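You operate a simulated robot arm through the tools that you are given. There is no shell and no other tool.

The job below is to be done with a simulated robot arm. You get a single attempt, and the scene is never put back.

## Task
Home the grey machine, then lock pallet block 926 in the small chuck.
Fine: leave the other controls alone.

Only the result counts: the job must be done as asked and must still hold three seconds after the hand-in. Knocking over, shifting, dropping, spilling or breaking anything else fails it.

## Robot
A 7-joint arm with a two-finger parallel gripper, fixed in place. Base frame: the origin is at the foot of the arm, x ahead of it, y to its left, z up. Units: mm, rad, N and s.
With the tool pointing down near the work surface it reaches from about 380 to 880 mm from the base axis. Its first joint turns from -2.496 to 2.496 rad. Payload 3 kg.
The tool frame sits at the grasp point between the pads (the TCP): z along the fingers, y along the line on which they close. The tips reach 30 mm beyond it. The gripper opens to 94 mm. The fingers are 28 mm wide and 10 mm thick; the gripper's body (50 by 96 mm) begins 55 mm behind the TCP.
Orientation is told as [roll, pitch, yaw] about the base's x, y, z axes, in that order, counted from this pose: with the fingers straight down and closing along the base's y, the tool's x points along the base's -x, its y along +y and its z along -z.

## Interface
- The arm moves only by the tool move_arm. Its argument "steps" is text: rows parted by semicolons, each of 7 numbers parted by spaces: the shift along the tool's x, y, z in units of 400 mm (1.0 is 400 mm), then the turn, a rotation vector about the tool's x, y, z in units of 45 degrees (1.0 is 45 degrees), then the finger opening in cm, from 0 to 9.4. In form: tx ty tz rx ry rz gripper; .... A call has 1 to 20 rows; each row is the pose to reach, as a shift and turn from the pose commanded when the call began, along the tool's axes at that moment. A call with a number of a shift or a turn outside -1 to 1 is refused whole. Rows are played at 5 a second. More than 50 mm and 0.15 rad between two rows, or a gripper value outside its range, and nothing of the call is played. Where a pose cannot be reached the arm comes as near as it can. A force on the tool above 90 N (or 10 N above the force at the start of the call, whichever is more), or a blocked arm, ends the call early, and 0.2 s more pass. The fingers move at their own pace (about 72 mm/s each) and stop on an object; they squeeze with about 22 N. The grip force told is the motor's: it shows also when the fingers shut on nothing. Time passes only in rows, and 0.2 s behind the last, so rows that repeat a pose let the fingers close. The reply holds the time, the measured pose of the TCP, the force on the tool along the base axes, the opening and the grip force, in the units named above and with some noise, with the torque about the TCP (base axes, N m) and any sound that the robot's microphone picked up.
- Cameras (640 x 400 px; columns grow to the right, rows downward): "scene" is fixed at [393.9, 488.5, 1674.5]; the picture's right is [-0.16, -0.99, 0.00], its down [-0.98, 0.16, -0.11] and it looks along [0.11, -0.02, -0.99] (base axes); focal length 214 px, centre (320, 200). "wrist" rides on the gripper at [76, 14, -103] in the tool frame; the picture's right is [-0.18, 0.98, 0.00], its down [-0.75, -0.14, -0.64] and it looks along [-0.63, -0.12, 0.77] (tool axes); focal length 243 px, centre (320, 200). There is no depth. A picture from a camera that has moved, and an enlarged one, comes with that camera's place and axes in the base frame and with its lens. The place of the scene camera against the robot may be out by one fixed shift of up to 18 mm in any direction.
- grab_frame(camera): a new picture of that camera. No time passes.
- close_up(camera, box): a new picture of the part [left, top, right, bottom] of that camera's present view, enlarged. No time passes.
- close_job(): hands the job in; it is judged then, once.

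Places have to be worked out from the pictures, the camera data and where the tool is seen. Open the gripper and draw the arm clear of the work before you hand the job in, unless the task says otherwise.

The tools are called after "Call:" as a command line: name --argument value ..., lists and objects as JSON in quotes. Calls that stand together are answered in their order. move_arm: Moves the arm, as the interface text tells. Its arguments: {"type":"object","properties":{"steps":{"type":"string"}},"required":["steps"]} The other tools are called the same way: grab_frame (camera) takes a picture; close_up (camera, box) takes an enlarged picture of a part of a camera's view; close_job () hands the job in.

At the start:

```text
clock: 0.0
ee_pos: [339.0, 396.7, 1257.5]
ee_rot: [0.0, 0.0, 0.0]
wrist_force: [1.4, -0.7, 0.4]
wrist_torque: [0.01, 0.0, 0.01]
finger_gap: 94.0
finger_force: 0.2
```

scene: 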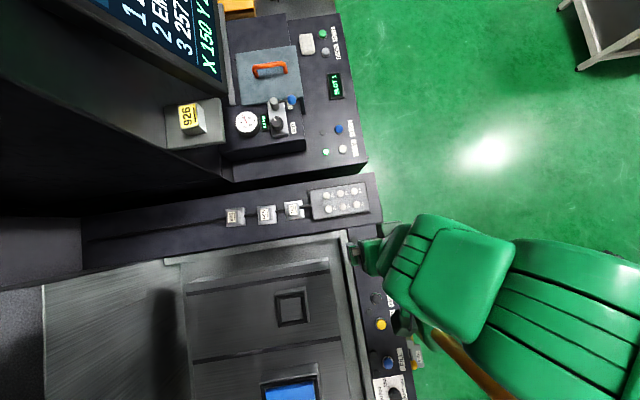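
wrist: 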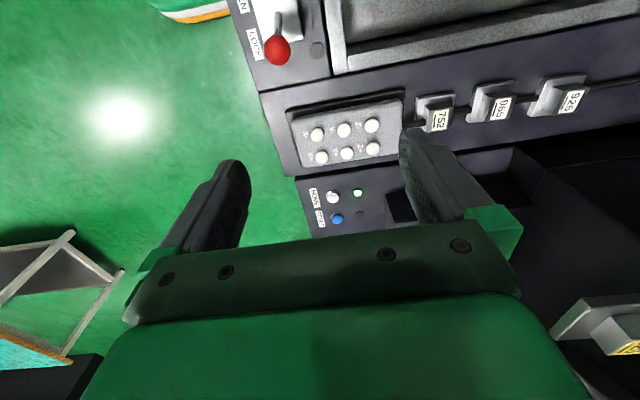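

The first pictures show a grey machine with several panels, tagged blocks (752, 965, 926) and another block 926 on a shelf. I'll look closer at the parts before any move.

Call:
close_up --camera "scene" --box '[100, 0, 260, 100]'

Call:
close_up --camera "scene" --box '[220, 0, 380, 100]'

Call:
close_up --camera "scene" --box '[220, 80, 380, 180]'

Call:
close_up --camera "scene" --box '[220, 150, 380, 250]'

Call:
close_up --camera "scene" --box '[320, 300, 480, 400]'

Call:
close_up --camera "wrist" --box '[220, 0, 420, 125]'

```text
4.00 times, centred on (180, 50) of scene
camera zoom: at [393.9, 488.5, 1674.5], right [-0.16, -0.99, 0.0], down [-0.98, 0.16, -0.11], along [0.11, -0.02, -0.99], focal length 858 px, centre (880, 800)
```

zoom: 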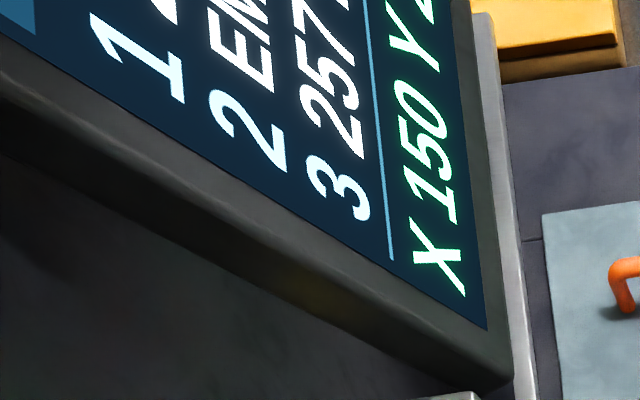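

```text
4.00 times, centred on (300, 50) of scene
camera zoom: at [393.9, 488.5, 1674.5], right [-0.16, -0.99, 0.0], down [-0.98, 0.16, -0.11], along [0.11, -0.02, -0.99], focal length 858 px, centre (400, 800)
```

zoom: 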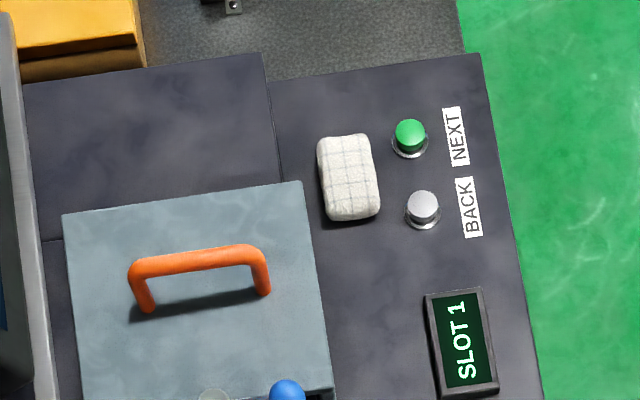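

```text
4.00 times, centred on (300, 130) of scene
camera zoom: at [393.9, 488.5, 1674.5], right [-0.16, -0.99, 0.0], down [-0.98, 0.16, -0.11], along [0.11, -0.02, -0.99], focal length 858 px, centre (400, 480)
```

zoom: 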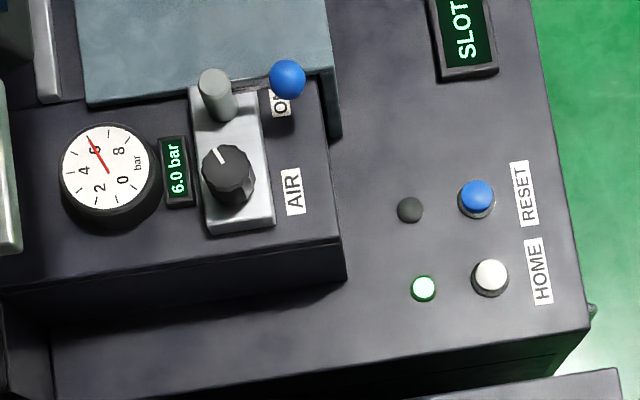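

```text
4.00 times, centred on (300, 200) of scene
camera zoom: at [393.9, 488.5, 1674.5], right [-0.16, -0.99, 0.0], down [-0.98, 0.16, -0.11], along [0.11, -0.02, -0.99], focal length 858 px, centre (400, 200)
```

zoom: 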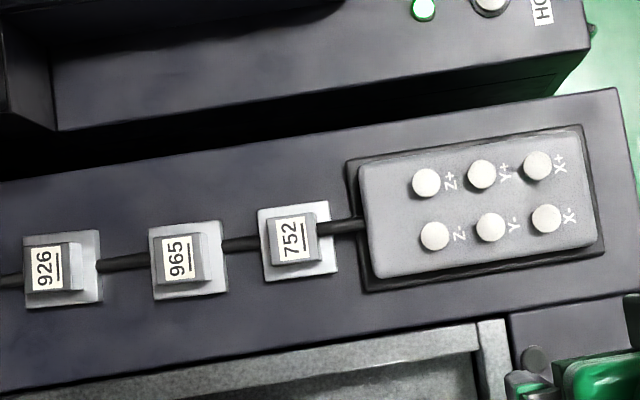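

```text
4.00 times, centred on (400, 350) of scene
camera zoom: at [393.9, 488.5, 1674.5], right [-0.16, -0.99, 0.0], down [-0.98, 0.16, -0.11], along [0.11, -0.02, -0.99], focal length 858 px, centre (0, -400)
```

zoom: 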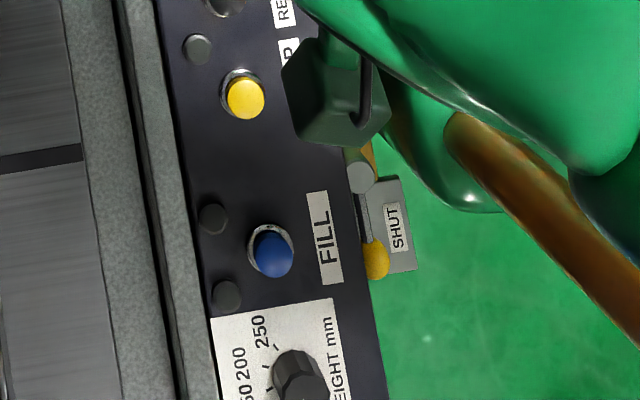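

```text
3.20 times, centred on (320, 62) of wrist
camera zoom: at [263.4, 410.5, 1359.8], right [0.18, 0.98, 0.0], down [0.75, -0.14, 0.64], along [0.63, -0.12, -0.77], focal length 776 px, centre (320, 640)
```

zoom: 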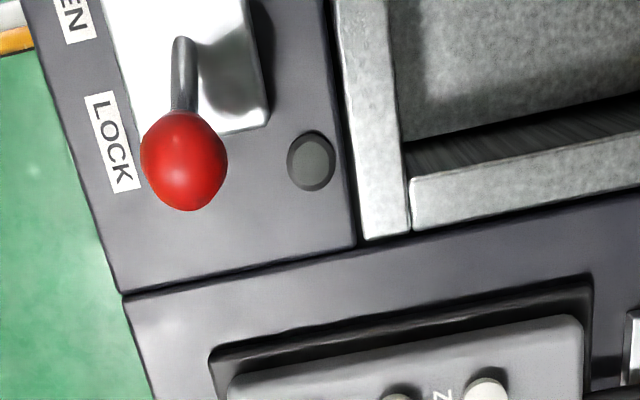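

The control pad, pallet rail and HOME/RESET panel are visible, at roughly z≈970 for the pad. I'll enlarge the remaining areas to find the small chuck and the second 926 block.

Call:
close_up --camera "scene" --box '[130, 80, 290, 180]'

Call:
close_up --camera "scene" --box '[0, 0, 220, 138]'

Call:
close_up --camera "scene" --box '[160, 240, 416, 400]'

Call:
close_up --camera "scene" --box '[0, 200, 256, 360]'

Call:
close_up --camera "wrist" --box '[400, 60, 640, 210]'

Call:
close_up --camera "wrist" --box '[480, 200, 640, 400]'

```text
4.00 times, centred on (210, 130) of scene
camera zoom: at [393.9, 488.5, 1674.5], right [-0.16, -0.99, 0.0], down [-0.98, 0.16, -0.11], along [0.11, -0.02, -0.99], focal length 858 px, centre (760, 480)
```

zoom: 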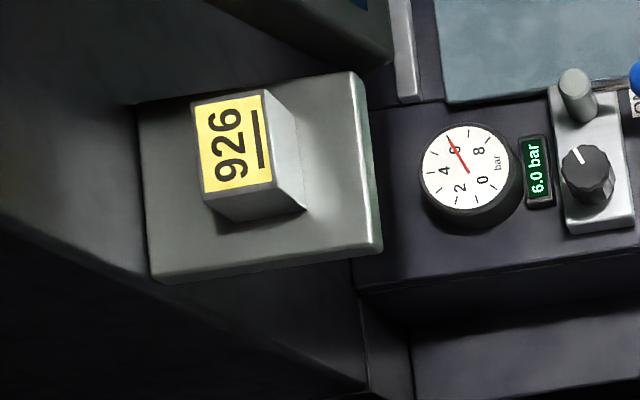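

```text
2.90 times, centred on (110, 69) of scene
camera zoom: at [393.9, 488.5, 1674.5], right [-0.16, -0.99, 0.0], down [-0.98, 0.16, -0.11], along [0.11, -0.02, -0.99], focal length 622 px, centre (929, 580)
```

zoom: 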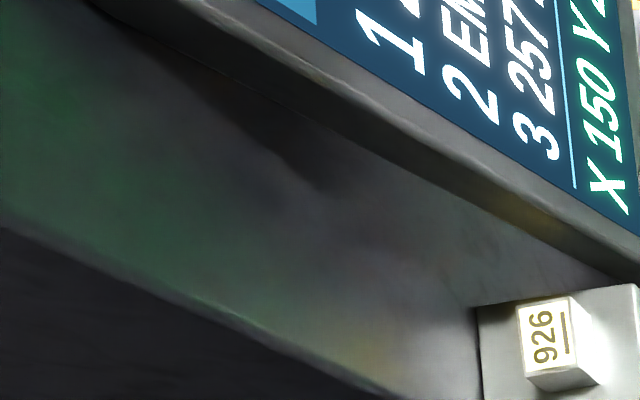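

```text
2.50 times, centred on (288, 320) of scene
camera zoom: at [393.9, 488.5, 1674.5], right [-0.16, -0.99, 0.0], down [-0.98, 0.16, -0.11], along [0.11, -0.02, -0.99], focal length 536 px, centre (400, -100)
```

zoom: 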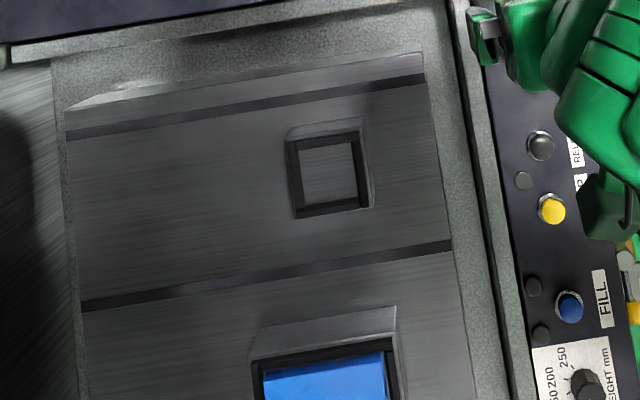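

```text
2.50 times, centred on (128, 280) of scene
camera zoom: at [393.9, 488.5, 1674.5], right [-0.16, -0.99, 0.0], down [-0.98, 0.16, -0.11], along [0.11, -0.02, -0.99], focal length 536 px, centre (800, 0)
```

zoom: 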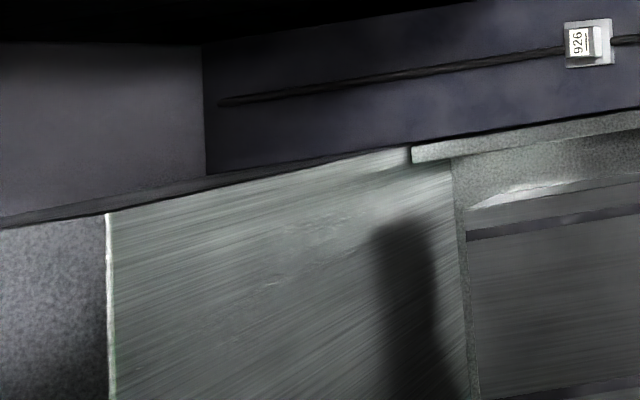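

```text
2.67 times, centred on (520, 135) of wrist
camera zoom: at [263.4, 410.5, 1359.8], right [0.18, 0.98, 0.0], down [0.75, -0.14, 0.64], along [0.63, -0.12, -0.77], focal length 647 px, centre (-213, 373)
```

zoom: 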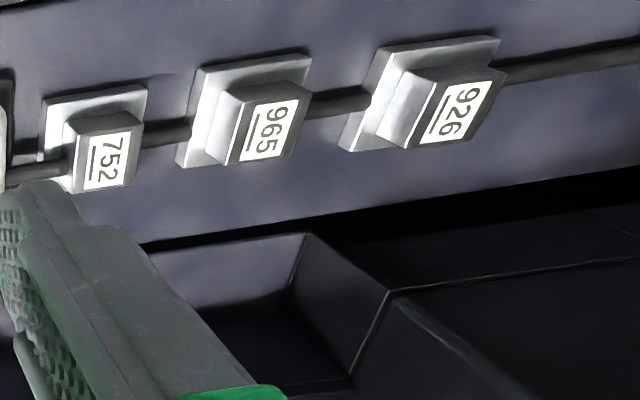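

```text
2.00 times, centred on (560, 300) of wrist
camera zoom: at [263.4, 410.5, 1359.8], right [0.18, 0.98, 0.0], down [0.75, -0.14, 0.64], along [0.63, -0.12, -0.77], focal length 485 px, centre (-160, 0)
```

zoom: 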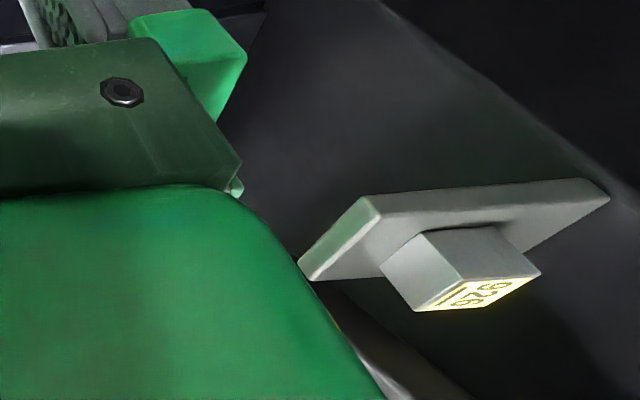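

The tank (lower part of the scene picture) holds two square chucks: a small empty one and a larger one with a blue part, so I still need to see the screen, the lid and the rest of the panel. I'll turn the wrist camera to the left in place to look around.

Call:
move_arm --steps "0 0 0 0 0 -0.18 9.4; 0 0 0 0 0 -0.36 9.4; 0 0 0 0 0 -0.54 9.4; 0 0 0 0 0 -0.72 9.4; 0 0 0 0 0 -0.9 9.4"

Call:
grab_frame --camera "wrist"

Call:
grab_frame --camera "scene"

```text
clock: 1.2
ee_pos: [339.2, 398.0, 1257.4]
ee_rot: [0.0, 0.001, 0.709]
wrist_force: [-0.3, 0.3, 0.3]
wrist_torque: [-0.01, -0.03, 0.03]
finger_gap: 93.8
finger_force: 0.1
```

```text
taken
camera wrist: at [272.3, 357.8, 1359.5], right [-0.5, 0.87, 0.0], down [0.66, 0.38, 0.64], along [0.56, 0.32, -0.77], focal length 243 px, centre (320, 200)
```

wrist: 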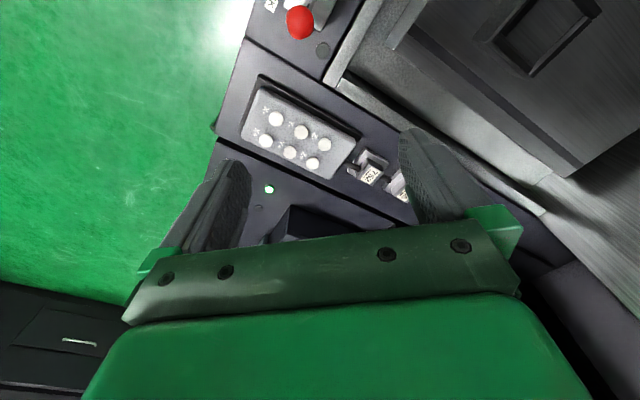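

```text
taken
```

scene: 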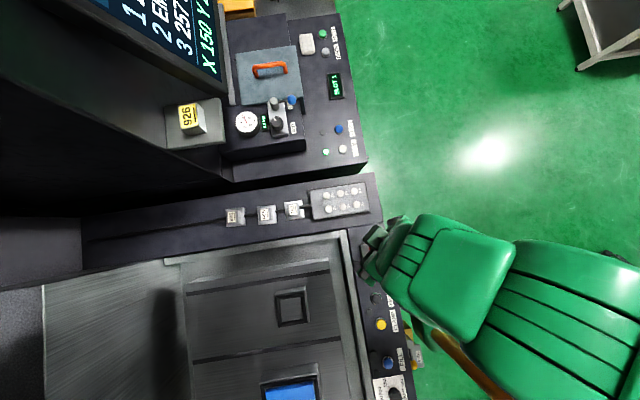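

Turned to yaw 0.71 without trouble; the view is still mostly down on the pad, and the wrist pictures are upside-down relative to the world. I'll tilt the tool forward about 40° to look toward the screen and the rear panel.

Call:
move_arm --steps "0 0 0 0 -0.18 0 9.4; 0 0 0 0 -0.36 0 9.4; 0 0 0 0 -0.54 0 9.4; 0 0 0 0 -0.72 0 9.4; 0 0 0 0 -0.85 0 9.4"

Call:
grab_frame --camera "wrist"

```text
clock: 2.4
ee_pos: [326.6, 409.0, 1259.1]
ee_rot: [0.247, -0.614, 0.597]
wrist_force: [0.1, -0.9, 0.2]
wrist_torque: [-0.01, 0.01, 0.0]
finger_gap: 94.0
finger_force: 0.0
```

```text
taken
camera wrist: at [232.7, 330.4, 1299.4], right [-0.52, 0.8, 0.3], down [0.4, -0.09, 0.91], along [0.75, 0.6, -0.27], focal length 243 px, centre (320, 200)
```

wrist: 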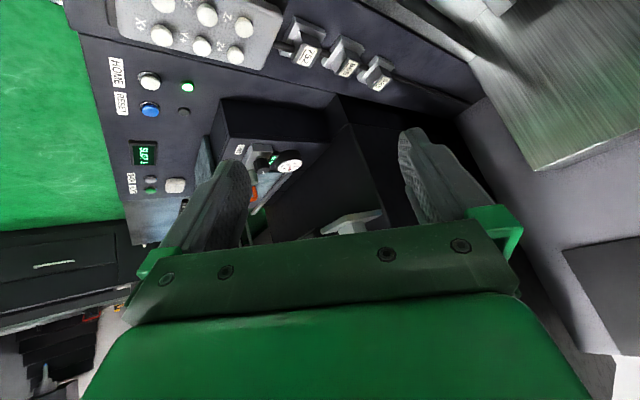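

The view now takes in the HOME panel, the rail and the gauge block. I'll enlarge parts of it to read the labels and see what sits around them.

Call:
close_up --camera "wrist" --box '[70, 30, 270, 155]'

Call:
close_up --camera "wrist" --box '[100, 120, 300, 245]'

Call:
close_up --camera "wrist" --box '[240, 0, 440, 125]'

Call:
close_up --camera "wrist" --box '[230, 120, 430, 245]'

Call:
close_up --camera "wrist" --box '[0, 220, 200, 400]'

Call:
close_up --camera "wrist" --box '[440, 0, 640, 125]'

```text
3.20 times, centred on (170, 92) of wrist
camera zoom: at [232.7, 330.4, 1299.4], right [-0.52, 0.8, 0.3], down [0.4, -0.09, 0.91], along [0.75, 0.6, -0.27], focal length 776 px, centre (800, 544)
```

zoom: 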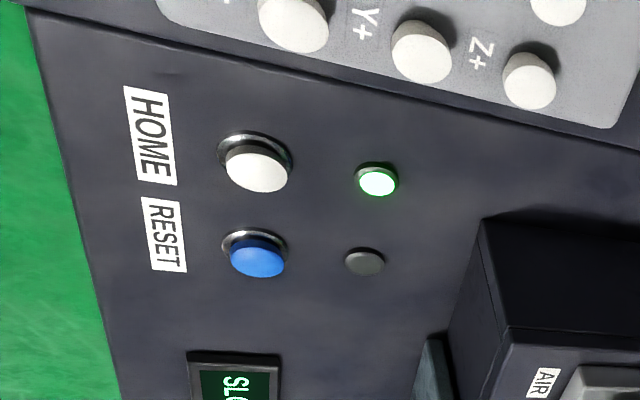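

```text
3.20 times, centred on (200, 182) of wrist
camera zoom: at [232.7, 330.4, 1299.4], right [-0.52, 0.8, 0.3], down [0.4, -0.09, 0.91], along [0.75, 0.6, -0.27], focal length 776 px, centre (704, 256)
```

zoom: 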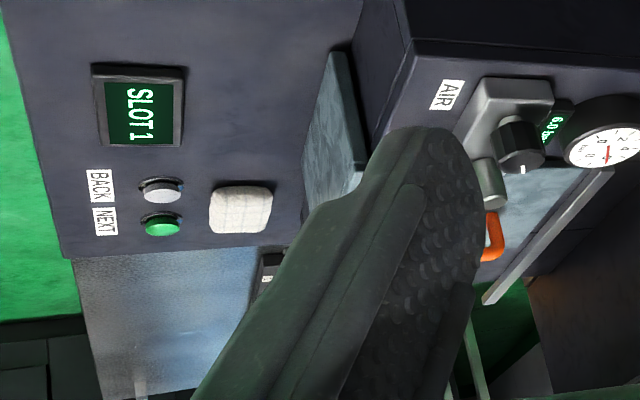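

```text
3.20 times, centred on (340, 62) of wrist
camera zoom: at [232.7, 330.4, 1299.4], right [-0.52, 0.8, 0.3], down [0.4, -0.09, 0.91], along [0.75, 0.6, -0.27], focal length 776 px, centre (256, 640)
```

zoom: 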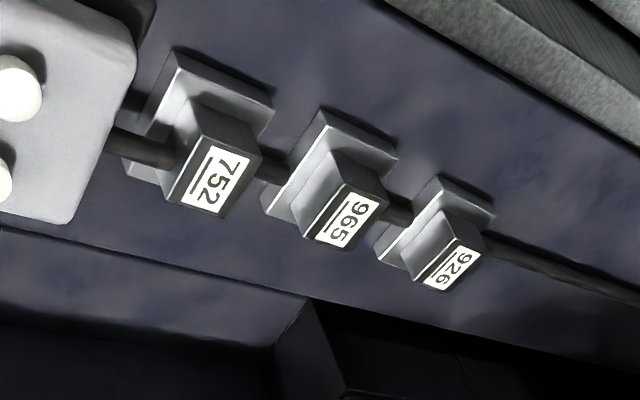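

```text
3.20 times, centred on (330, 182) of wrist
camera zoom: at [232.7, 330.4, 1299.4], right [-0.52, 0.8, 0.3], down [0.4, -0.09, 0.91], along [0.75, 0.6, -0.27], focal length 776 px, centre (288, 256)
```

zoom: 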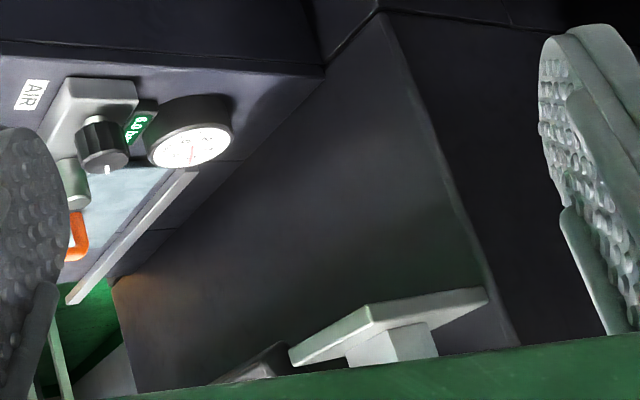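

```text
2.22 times, centred on (100, 310) of wrist
camera zoom: at [232.7, 330.4, 1299.4], right [-0.52, 0.8, 0.3], down [0.4, -0.09, 0.91], along [0.75, 0.6, -0.27], focal length 539 px, centre (809, -44)
```

zoom: 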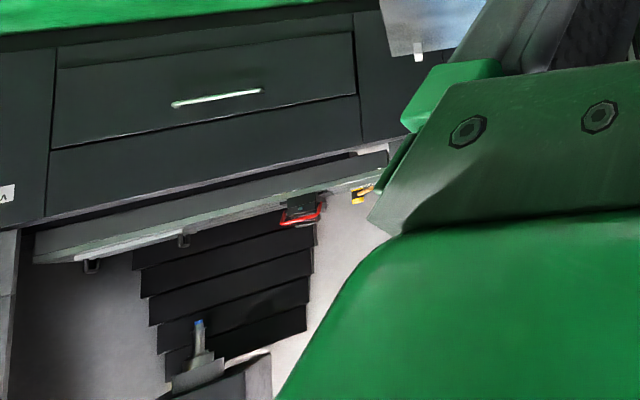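

```text
3.20 times, centred on (540, 62) of wrist
camera zoom: at [232.7, 330.4, 1299.4], right [-0.52, 0.8, 0.3], down [0.4, -0.09, 0.91], along [0.75, 0.6, -0.27], focal length 776 px, centre (-384, 640)
```

zoom: 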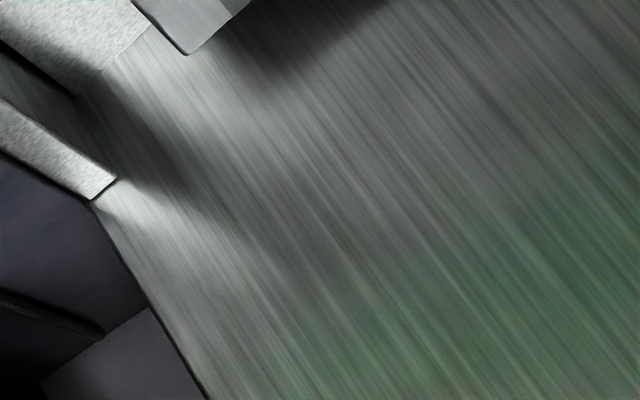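

The rail blocks and HOME panel are clear now (HOME white, lamp lit green; RESET blue). I'll return the tool upright, then go look over the tank and its right-hand panel.

Call:
move_arm --steps "0 0 0 0 0.18 0 9.4; 0 0 0 0 0.36 0 9.4; 0 0 0 0 0.54 0 9.4; 0 0 0 0 0.72 0 9.4; 0 0 0 0 0.85 0 9.4; 0 0 0 0 0.85 0 9.4"

```text
clock: 3.8
ee_pos: [339.2, 398.2, 1258.6]
ee_rot: [-0.001, -0.002, 0.708]
wrist_force: [0.2, -0.5, -0.2]
wrist_torque: [0.03, 0.01, -0.03]
finger_gap: 93.7
finger_force: 0.0
```

Tool is upright again at (339, 398, 1259). I'll shift to about (130, 400, 1280) while turning to yaw ≈1.49 so the wrist camera looks across the right panel and tank.

Call:
move_arm --steps "0.056 0.0493 -0.0079 0 0 -0.143 9.4; 0.112 0.0986 -0.0157 0 0 -0.286 9.4; 0.168 0.1479 -0.0236 0 0 -0.429 9.4; 0.224 0.1971 -0.0314 0 0 -0.571 9.4; 0.28 0.2464 -0.0393 0 0 -0.714 9.4; 0.336 0.2957 -0.0471 0 0 -0.857 9.4; 0.392 0.345 -0.055 0 0 -1.0 9.4"

Call:
grab_frame --camera "wrist"

Call:
grab_frame --camera "scene"

```text
clock: 5.6
ee_pos: [158.0, 425.3, 1253.5]
ee_rot: [0.339, 0.008, 1.476]
wrist_force: [0.0, 2.0, 0.1]
wrist_torque: [-0.12, 0.0, 0.05]
finger_gap: 93.9
finger_force: 0.2
stopped in row 7: the arm was blocked; the commanded pose is now the measured one
```

```text
taken
camera wrist: at [172.4, 347.2, 1354.9], right [-0.91, 0.27, 0.32], down [0.42, 0.72, 0.55], along [-0.08, 0.64, -0.77], focal length 243 px, centre (320, 200)
```

wrist: 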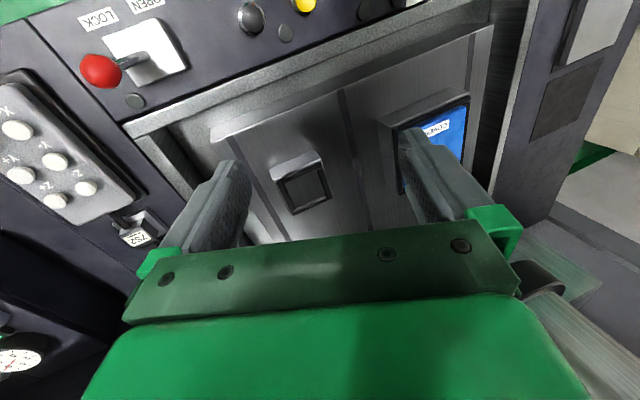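

```text
taken
```

scene: 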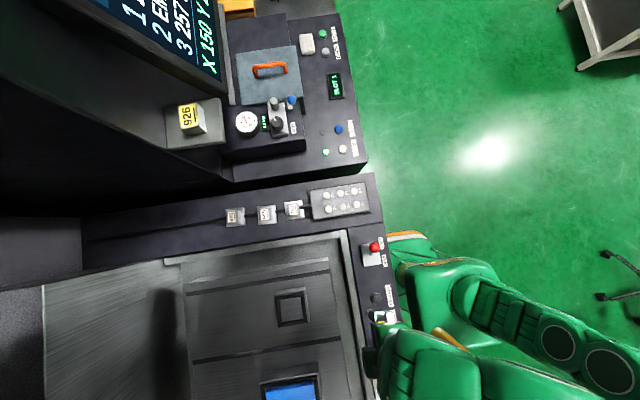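

The arm folded up near its inner limit and stopped tilted, but nothing was touched (forces ~0). From here the wrist view shows the lever, chucks and panel, so I'll enlarge those.

Call:
close_up --camera "wrist" --box '[30, 0, 230, 125]'

Call:
close_up --camera "wrist" --box '[200, 0, 440, 150]'

Call:
close_up --camera "wrist" --box '[220, 90, 420, 230]'

Call:
close_up --camera "wrist" --box '[380, 60, 580, 200]'

Call:
close_up --camera "scene" --box '[320, 220, 440, 295]'

Call:
close_up --camera "scene" --box '[250, 260, 410, 360]'

```text
3.20 times, centred on (130, 62) of wrist
camera zoom: at [172.4, 347.2, 1354.9], right [-0.91, 0.27, 0.32], down [0.42, 0.72, 0.55], along [-0.08, 0.64, -0.77], focal length 776 px, centre (928, 640)
```

zoom: 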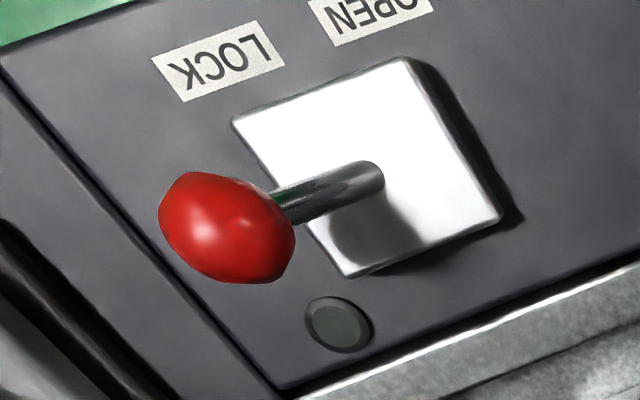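

```text
2.67 times, centred on (320, 75) of wrist
camera zoom: at [172.4, 347.2, 1354.9], right [-0.91, 0.27, 0.32], down [0.42, 0.72, 0.55], along [-0.08, 0.64, -0.77], focal length 647 px, centre (320, 533)
```

zoom: 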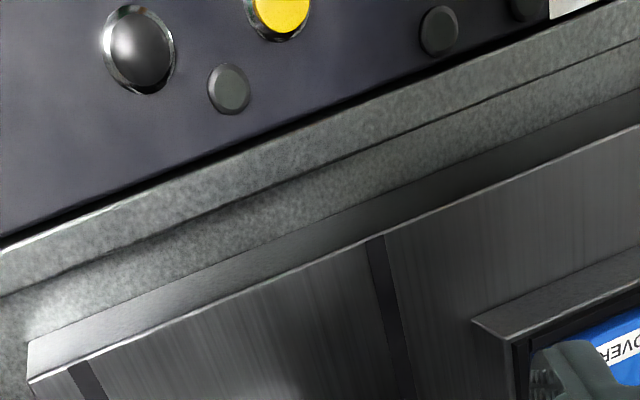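

```text
2.86 times, centred on (320, 160) of wrist
camera zoom: at [172.4, 347.2, 1354.9], right [-0.91, 0.27, 0.32], down [0.42, 0.72, 0.55], along [-0.08, 0.64, -0.77], focal length 693 px, centre (320, 314)
```

zoom: 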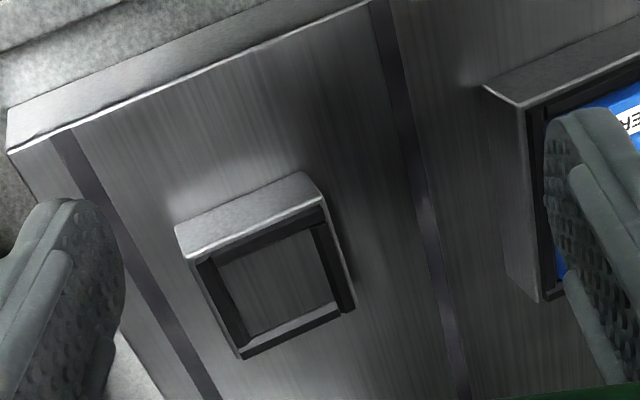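

```text
2.86 times, centred on (480, 130) of wrist
camera zoom: at [172.4, 347.2, 1354.9], right [-0.91, 0.27, 0.32], down [0.42, 0.72, 0.55], along [-0.08, 0.64, -0.77], focal length 693 px, centre (-137, 400)
```

zoom: 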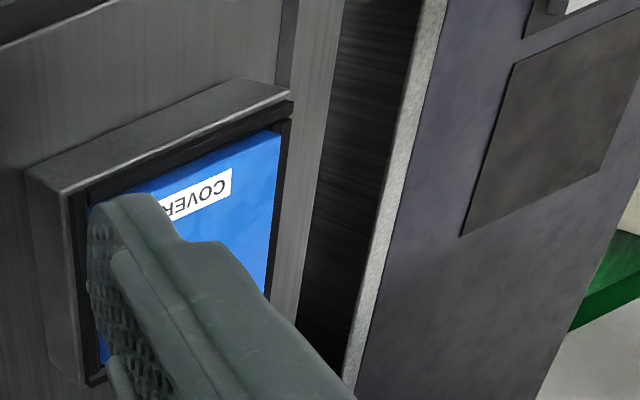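

```text
5.33 times, centred on (380, 258) of scene
camera zoom: at [393.9, 488.5, 1674.5], right [-0.16, -0.99, 0.0], down [-0.98, 0.16, -0.11], along [0.11, -0.02, -0.99], focal length 1144 px, centre (0, -107)
```

zoom: 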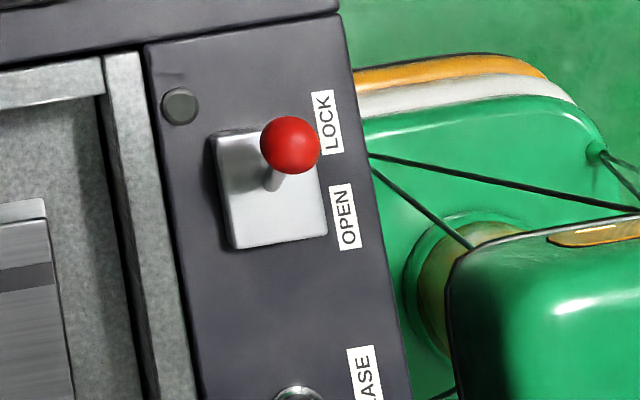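

```text
4.00 times, centred on (330, 310) of scene
camera zoom: at [393.9, 488.5, 1674.5], right [-0.16, -0.99, 0.0], down [-0.98, 0.16, -0.11], along [0.11, -0.02, -0.99], focal length 858 px, centre (280, -240)
```

zoom: 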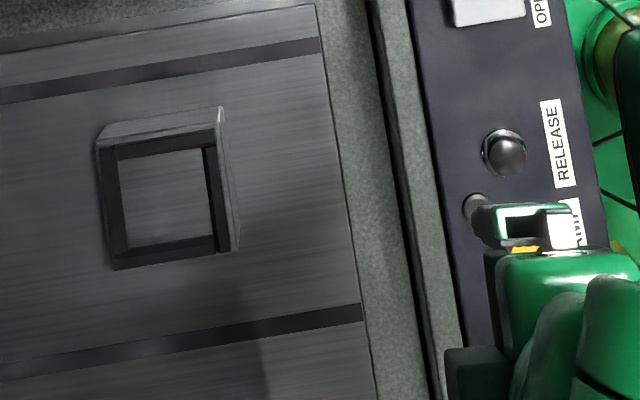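

The right panel reads: lever OPEN/LOCK (now at LOCK), then RELEASE (black), CLAMP (yellow), FILL (blue); the big chuck holds a blue "COVER". I'll back out toward the earlier pose with the tool upright, and then go read the screen.

Call:
move_arm --steps "0.0054 -0.0834 -0.0384 0.0864 0 0 9.4; 0.0107 -0.1668 -0.0768 0.173 0 0 9.4; 0.0161 -0.25 -0.1152 0.259 0 0 9.4; 0.0214 -0.3336 -0.1536 0.346 0 0 9.4; 0.0268 -0.417 -0.192 0.432 0 0 9.4"

Call:
grab_frame --camera "wrist"

```text
clock: 6.8
ee_pos: [340.4, 396.0, 1270.2]
ee_rot: [-0.009, 0.006, 1.476]
wrist_force: [-0.6, 0.1, -0.7]
wrist_torque: [0.03, 0.04, 0.01]
finger_gap: 94.0
finger_force: 0.0
```

```text
taken
camera wrist: at [319.8, 322.2, 1373.1], right [-0.96, 0.28, -0.01], down [0.21, 0.74, 0.64], along [0.18, 0.61, -0.77], focal length 243 px, centre (320, 200)
```

wrist: 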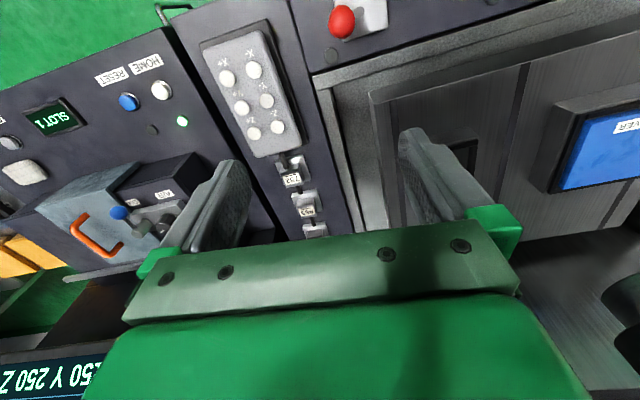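

Part of the screen text ("X 150 Y 250 Z…") appears at the lower left. I'll shift along +x and tilt about 31° to bring the screen into clear view.

Call:
move_arm --steps "0.0262 -0.0728 -0.01 0 -0.14 0 9.4; 0.0524 -0.1456 -0.02 0 -0.28 0 9.4; 0.0786 -0.2184 -0.03 0 -0.42 0 9.4; 0.1048 -0.2912 -0.04 0 -0.56 0 9.4; 0.131 -0.364 -0.05 0 -0.7 0 9.4"

Call:
grab_frame --camera "wrist"

Call:
close_up --camera "wrist" --box '[0, 220, 200, 400]'

```text
clock: 8.0
ee_pos: [476.0, 333.0, 1292.3]
ee_rot: [-0.01, -0.544, 1.482]
wrist_force: [0.2, -0.2, -0.3]
wrist_torque: [0.03, -0.02, -0.04]
finger_gap: 94.3
finger_force: 0.2
```

```text
taken
camera wrist: at [451.7, 215.0, 1339.7], right [-0.96, 0.25, 0.09], down [0.16, 0.3, 0.94], along [0.21, 0.92, -0.33], focal length 243 px, centre (320, 200)
```

wrist: 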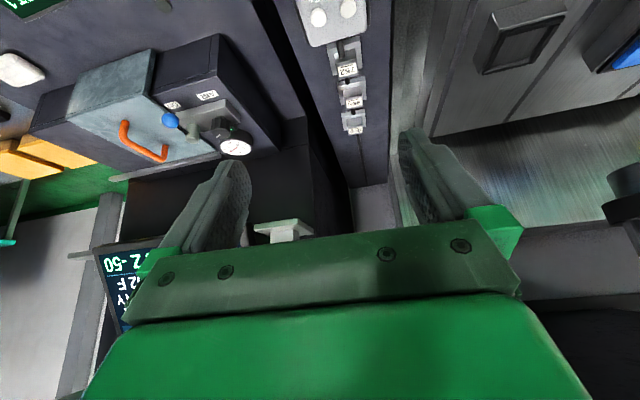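

```text
2.22 times, centred on (100, 310) of wrist
camera zoom: at [451.7, 215.0, 1339.7], right [-0.96, 0.25, 0.09], down [0.16, 0.3, 0.94], along [0.21, 0.92, -0.33], focal length 539 px, centre (809, -44)
```

zoom: 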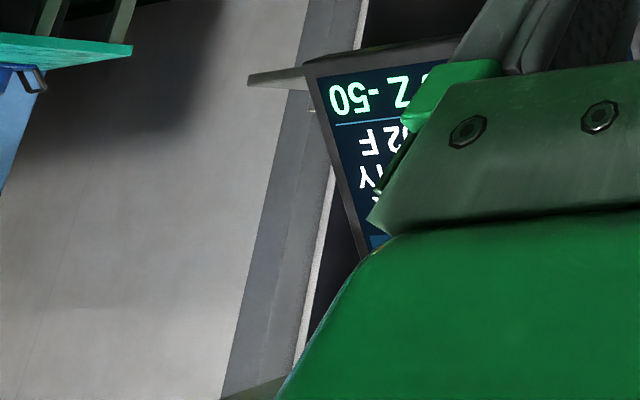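

The screen lies to the right of the view and is partly hidden by the gripper. I'll tilt another ~31° and slide about 60 mm to −x so it comes clear of the fingers.

Call:
move_arm --steps "-0.0029 0.03 -0.01 0 -0.14 0 9.4; -0.0058 0.06 -0.02 0 -0.28 0 9.4; -0.0087 0.09 -0.03 0 -0.42 0 9.4; -0.0116 0.12 -0.04 0 -0.56 0 9.4; -0.0145 0.149 -0.05 0 -0.7 0 9.4"

Call:
grab_frame --camera "wrist"

```text
clock: 9.2
ee_pos: [418.1, 332.9, 1311.8]
ee_rot: [-0.013, -1.093, 1.488]
wrist_force: [-0.2, 0.2, -0.8]
wrist_torque: [0.02, 0.03, -0.01]
finger_gap: 94.1
finger_force: 0.1
```

```text
taken
camera wrist: at [393.7, 206.9, 1291.1], right [-0.97, 0.18, 0.16], down [0.11, -0.24, 0.96], along [0.21, 0.96, 0.21], focal length 243 px, centre (320, 200)
```

wrist: 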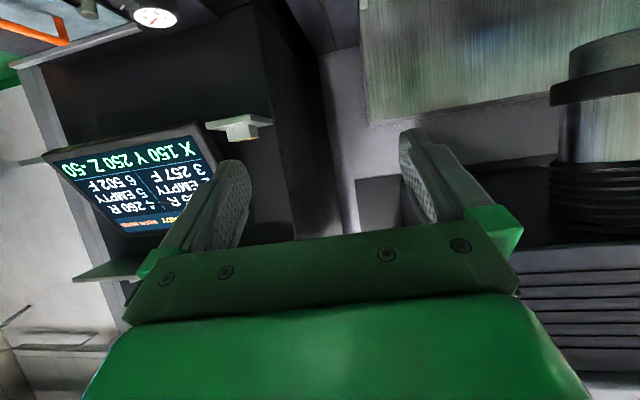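

Now the screen is mostly in view; I'll enlarge it.

Call:
close_up --camera "wrist" --box '[40, 120, 240, 245]'

Call:
close_up --camera "wrist" --box '[160, 80, 320, 180]'

Call:
close_up --camera "wrist" --box '[0, 0, 200, 125]'

Call:
close_up --camera "wrist" --box '[440, 20, 640, 145]'

Call:
grab_frame --camera "scene"

```text
3.20 times, centred on (140, 182) of wrist
camera zoom: at [393.7, 206.9, 1291.1], right [-0.97, 0.18, 0.16], down [0.11, -0.24, 0.96], along [0.21, 0.96, 0.21], focal length 776 px, centre (896, 256)
```

zoom: 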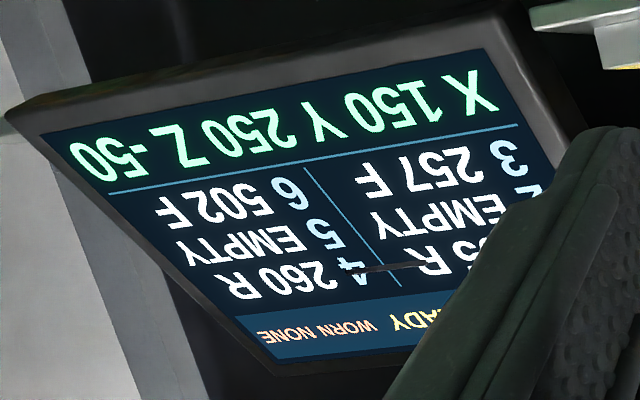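

```text
4.00 times, centred on (240, 130) of wrist
camera zoom: at [393.7, 206.9, 1291.1], right [-0.97, 0.18, 0.16], down [0.11, -0.24, 0.96], along [0.21, 0.96, 0.21], focal length 970 px, centre (640, 480)
```

zoom: 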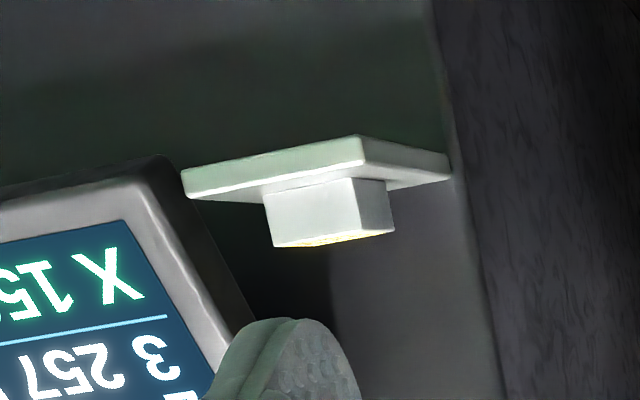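

```text
3.20 times, centred on (100, 62) of wrist
camera zoom: at [393.7, 206.9, 1291.1], right [-0.97, 0.18, 0.16], down [0.11, -0.24, 0.96], along [0.21, 0.96, 0.21], focal length 776 px, centre (1024, 640)
```

zoom: 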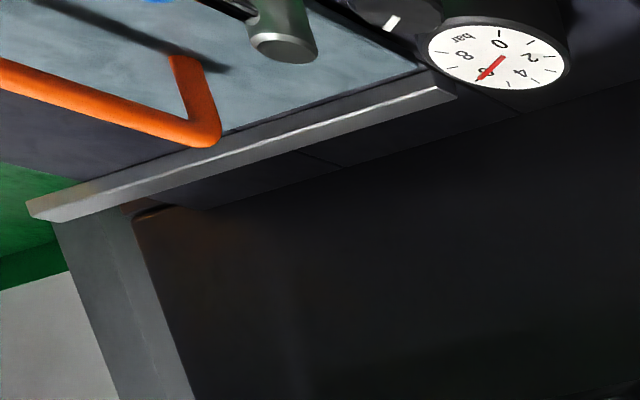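

```text
3.20 times, centred on (540, 82) of wrist
camera zoom: at [393.7, 206.9, 1291.1], right [-0.97, 0.18, 0.16], down [0.11, -0.24, 0.96], along [0.21, 0.96, 0.21], focal length 776 px, centre (-384, 576)
```

zoom: 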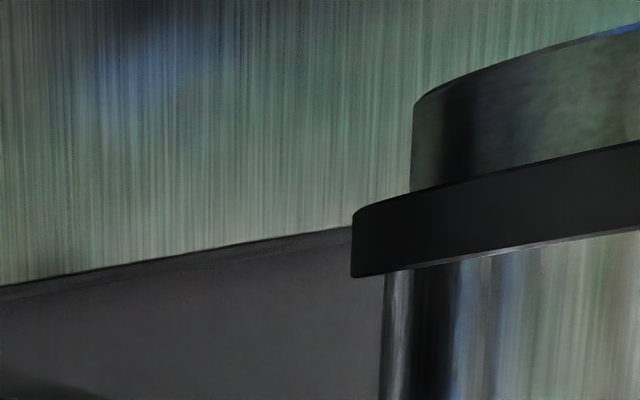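

```text
taken
```

scene: 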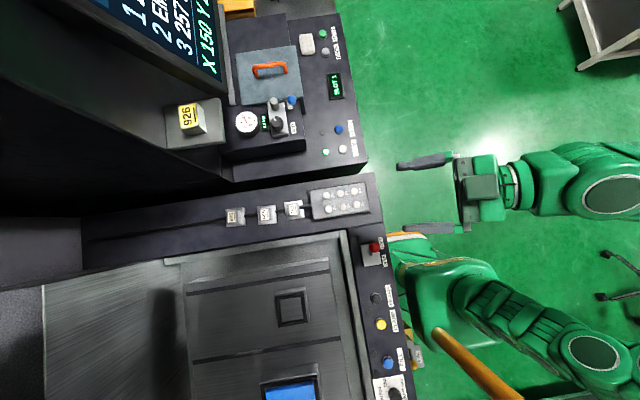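

The screen shows READY, X 150 Y 250 Z −50, and a six-slot electrode list (none of them 926). HOME triangulates to about (657, 368, 875). I'll bring the tool back upright with closed fingers, ready to press it.

Call:
move_arm --steps "0 0 0 0 0.167 0 5; 0 0 0 0 0.333 0 3; 0 0 0 0 0.5 0 1; 0 0 0 0 0.667 0 0; 0 0 0 0 0.833 0 0; 0 0 0 0 1.0 0 0"

Call:
move_arm --steps "0 0 0 0 0.133 0 0; 0 0 0 0 0.267 0 0; 0 0 0 0 0.4 0 0; 0 0 0 0 0.4 0 0"

```text
clock: 10.6
ee_pos: [419.2, 329.6, 1314.6]
ee_rot: [-0.01, -0.31, 1.477]
wrist_force: [-0.4, 0.3, -0.2]
wrist_torque: [0.0, 0.0, 0.0]
finger_gap: 0.2
finger_force: 22.0
```

```text
clock: 11.6
ee_pos: [417.8, 331.3, 1312.5]
ee_rot: [-0.007, 0.01, 1.476]
wrist_force: [0.0, 0.1, -0.1]
wrist_torque: [0.03, -0.04, -0.02]
finger_gap: 0.1
finger_force: 21.9
```

Upright and closed at (418, 331, 1312). Next I'll move to a hover of z≈1100 over HOME, turning yaw to about 0.69, and look at it again.

Call:
move_arm --steps "-0.0186 -0.0733 0.0663 0 0 0.125 0; -0.0373 -0.1465 0.1325 0 0 0.25 0; -0.0559 -0.2198 0.1988 0 0 0.375 0; -0.0745 -0.293 0.265 0 0 0.5 0; -0.0931 -0.3663 0.3313 0 0 0.625 0; -0.1118 -0.4395 0.3975 0 0 0.75 0; -0.1304 -0.5128 0.4638 0 0 0.875 0; -0.149 -0.586 0.53 0 0 1.0 0"

Call:
grab_frame --camera "wrist"

Call:
grab_frame --camera "scene"

```text
clock: 13.4
ee_pos: [659.4, 366.3, 1100.6]
ee_rot: [-0.008, 0.002, 0.689]
wrist_force: [0.0, -0.3, 0.1]
wrist_torque: [-0.01, 0.0, -0.05]
finger_gap: 0.0
finger_force: 21.8
```

```text
taken
camera wrist: at [591.9, 329.9, 1202.9], right [-0.48, 0.88, -0.01], down [0.67, 0.38, 0.64], along [0.57, 0.3, -0.77], focal length 243 px, centre (320, 200)
```

wrist: 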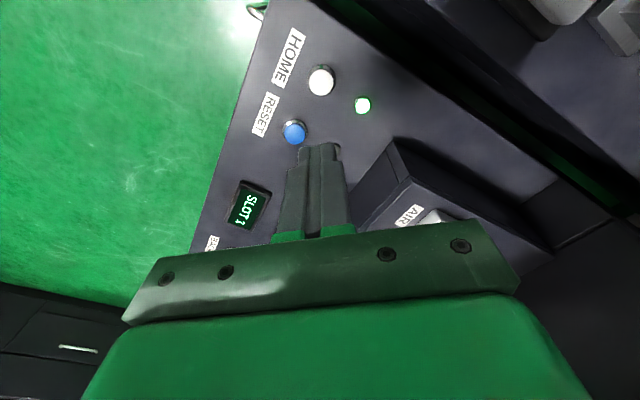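

```text
taken
```

scene: 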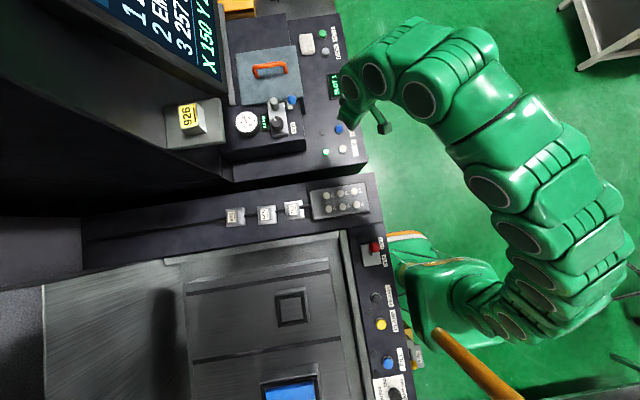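

HOME now fits about (668, 367, 860) from several views. I'll lower to TCP z≈960 directly above it and check alignment.

Call:
move_arm --steps "-0.0048 -0.0031 0.0875 0 0 0 0; -0.0095 -0.0062 0.175 0 0 0 0; -0.0143 -0.0093 0.2625 0 0 0 0; -0.019 -0.0124 0.35 0 0 0 0; -0.019 -0.0124 0.35 0 0 0 0"

Call:
grab_frame --camera "wrist"

Call:
close_up --camera "scene" --box '[280, 90, 400, 165]'

```text
clock: 14.6
ee_pos: [670.5, 366.8, 965.1]
ee_rot: [-0.011, -0.002, 0.691]
wrist_force: [-1.1, 0.2, 0.2]
wrist_torque: [-0.02, -0.05, -0.03]
finger_gap: 0.0
finger_force: 21.8
```

```text
taken
camera wrist: at [603.4, 329.5, 1067.1], right [-0.48, 0.87, -0.01], down [0.67, 0.38, 0.64], along [0.57, 0.31, -0.77], focal length 243 px, centre (320, 200)
```

wrist: 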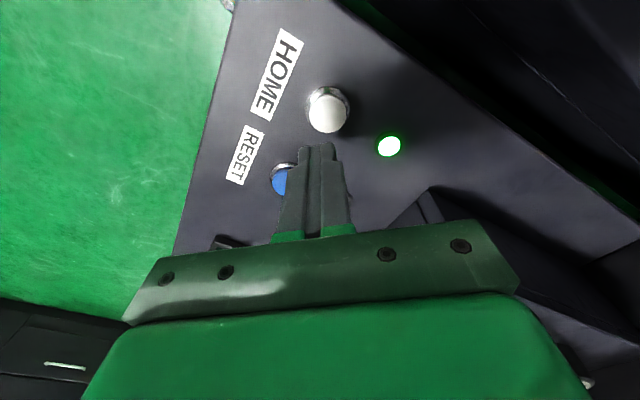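

```text
5.33 times, centred on (340, 128) of scene
camera zoom: at [393.9, 488.5, 1674.5], right [-0.16, -0.99, 0.0], down [-0.98, 0.16, -0.11], along [0.11, -0.02, -0.99], focal length 1144 px, centre (213, 587)
```

zoom: 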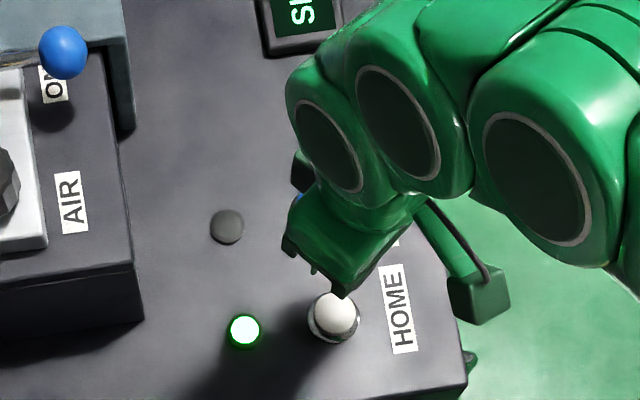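

The cap's centre lies close to (669, 370) with its top near z≈858, under my tips. I'll lower to just above contact (TCP z≈895).

Call:
move_arm --steps "-0.0006 0.0027 0.06 0 0 0 0; -0.0013 0.0055 0.12 0 0 0 0; -0.0019 0.0082 0.175 0 0 0 0; -0.0019 0.0082 0.175 0 0 0 0"

Call:
grab_frame --camera "wrist"

```text
clock: 15.6
ee_pos: [670.1, 371.1, 893.3]
ee_rot: [-0.01, -0.003, 0.691]
wrist_force: [6.0, -1.4, 43.0]
wrist_torque: [-0.15, 0.0, -0.08]
finger_gap: 0.0
finger_force: 22.1
heard: click
```

```text
taken
camera wrist: at [601.4, 333.4, 995.6], right [-0.48, 0.87, -0.01], down [0.66, 0.37, 0.65], along [0.57, 0.31, -0.76], focal length 243 px, centre (320, 200)
```

wrist: 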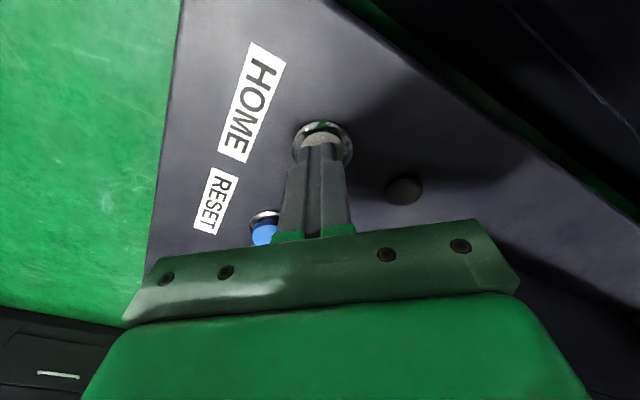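

The button clicked (43 N) and the green lamp went out. I'll lift off and see what happens.

Call:
move_arm --steps "0 0 -0.06 0 0 0 0; 0 0 -0.12 0 0 0 0; 0 0 -0.2 0 0 0 0; 0 0 -0.2 0 0 0 0"

Call:
grab_frame --camera "wrist"

Call:
grab_frame --camera "scene"

```text
clock: 16.6
ee_pos: [667.1, 371.2, 971.3]
ee_rot: [-0.008, 0.0, 0.691]
wrist_force: [0.1, -0.5, -0.7]
wrist_torque: [-0.05, 0.02, -0.04]
finger_gap: 0.1
finger_force: 21.6
```

```text
taken
camera wrist: at [599.7, 333.2, 1073.9], right [-0.48, 0.87, -0.01], down [0.67, 0.38, 0.64], along [0.57, 0.31, -0.77], focal length 243 px, centre (320, 200)
```

wrist: 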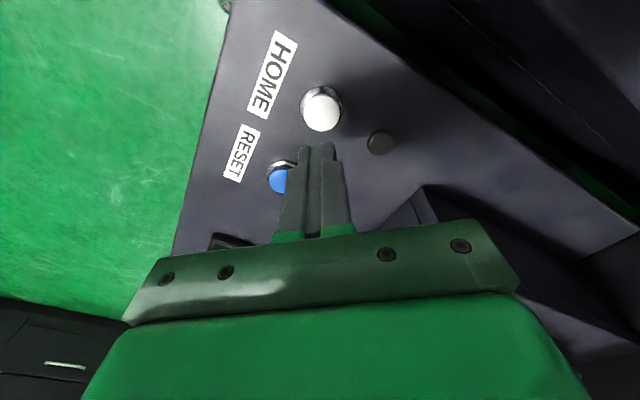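

```text
taken
```

scene: 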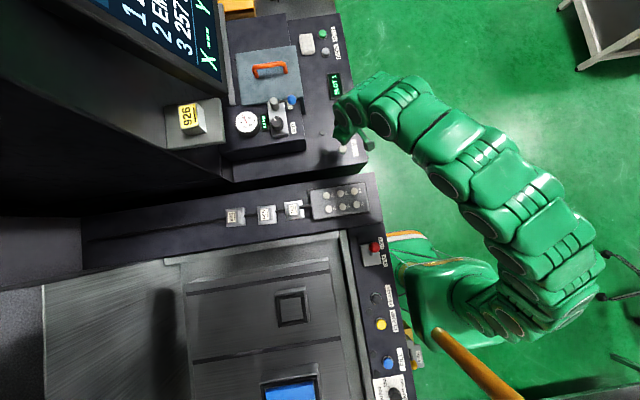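

The lamp is still off and the screen's position line has changed. I'll zoom in on the screen.

Call:
close_up --camera "scene" --box '[100, 0, 260, 100]'

Call:
close_up --camera "scene" --box '[280, 90, 400, 165]'

```text
4.00 times, centred on (180, 50) of scene
camera zoom: at [393.9, 488.5, 1674.5], right [-0.16, -0.99, 0.0], down [-0.98, 0.16, -0.11], along [0.11, -0.02, -0.99], focal length 858 px, centre (880, 800)
```

zoom: 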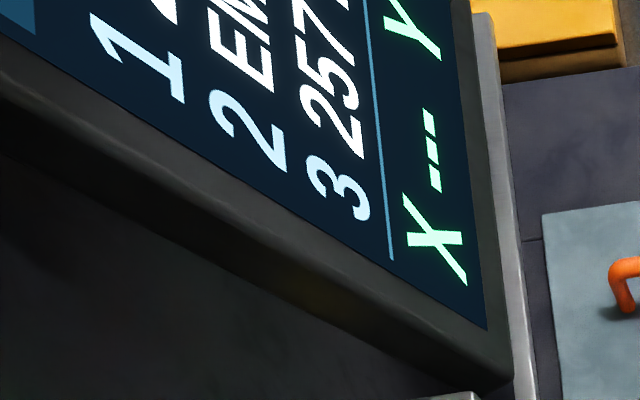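

```text
5.33 times, centred on (340, 128) of scene
camera zoom: at [393.9, 488.5, 1674.5], right [-0.16, -0.99, 0.0], down [-0.98, 0.16, -0.11], along [0.11, -0.02, -0.99], focal length 1144 px, centre (213, 587)
```

zoom: 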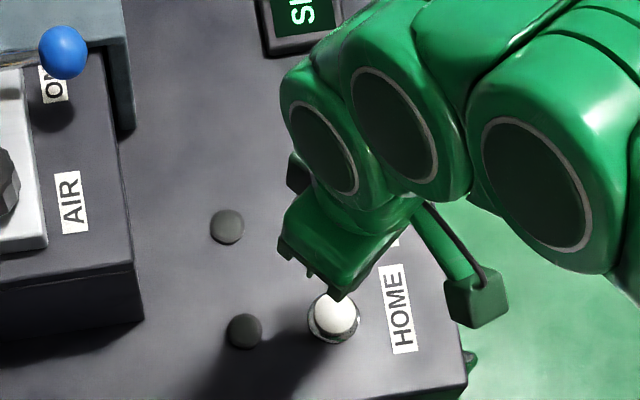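

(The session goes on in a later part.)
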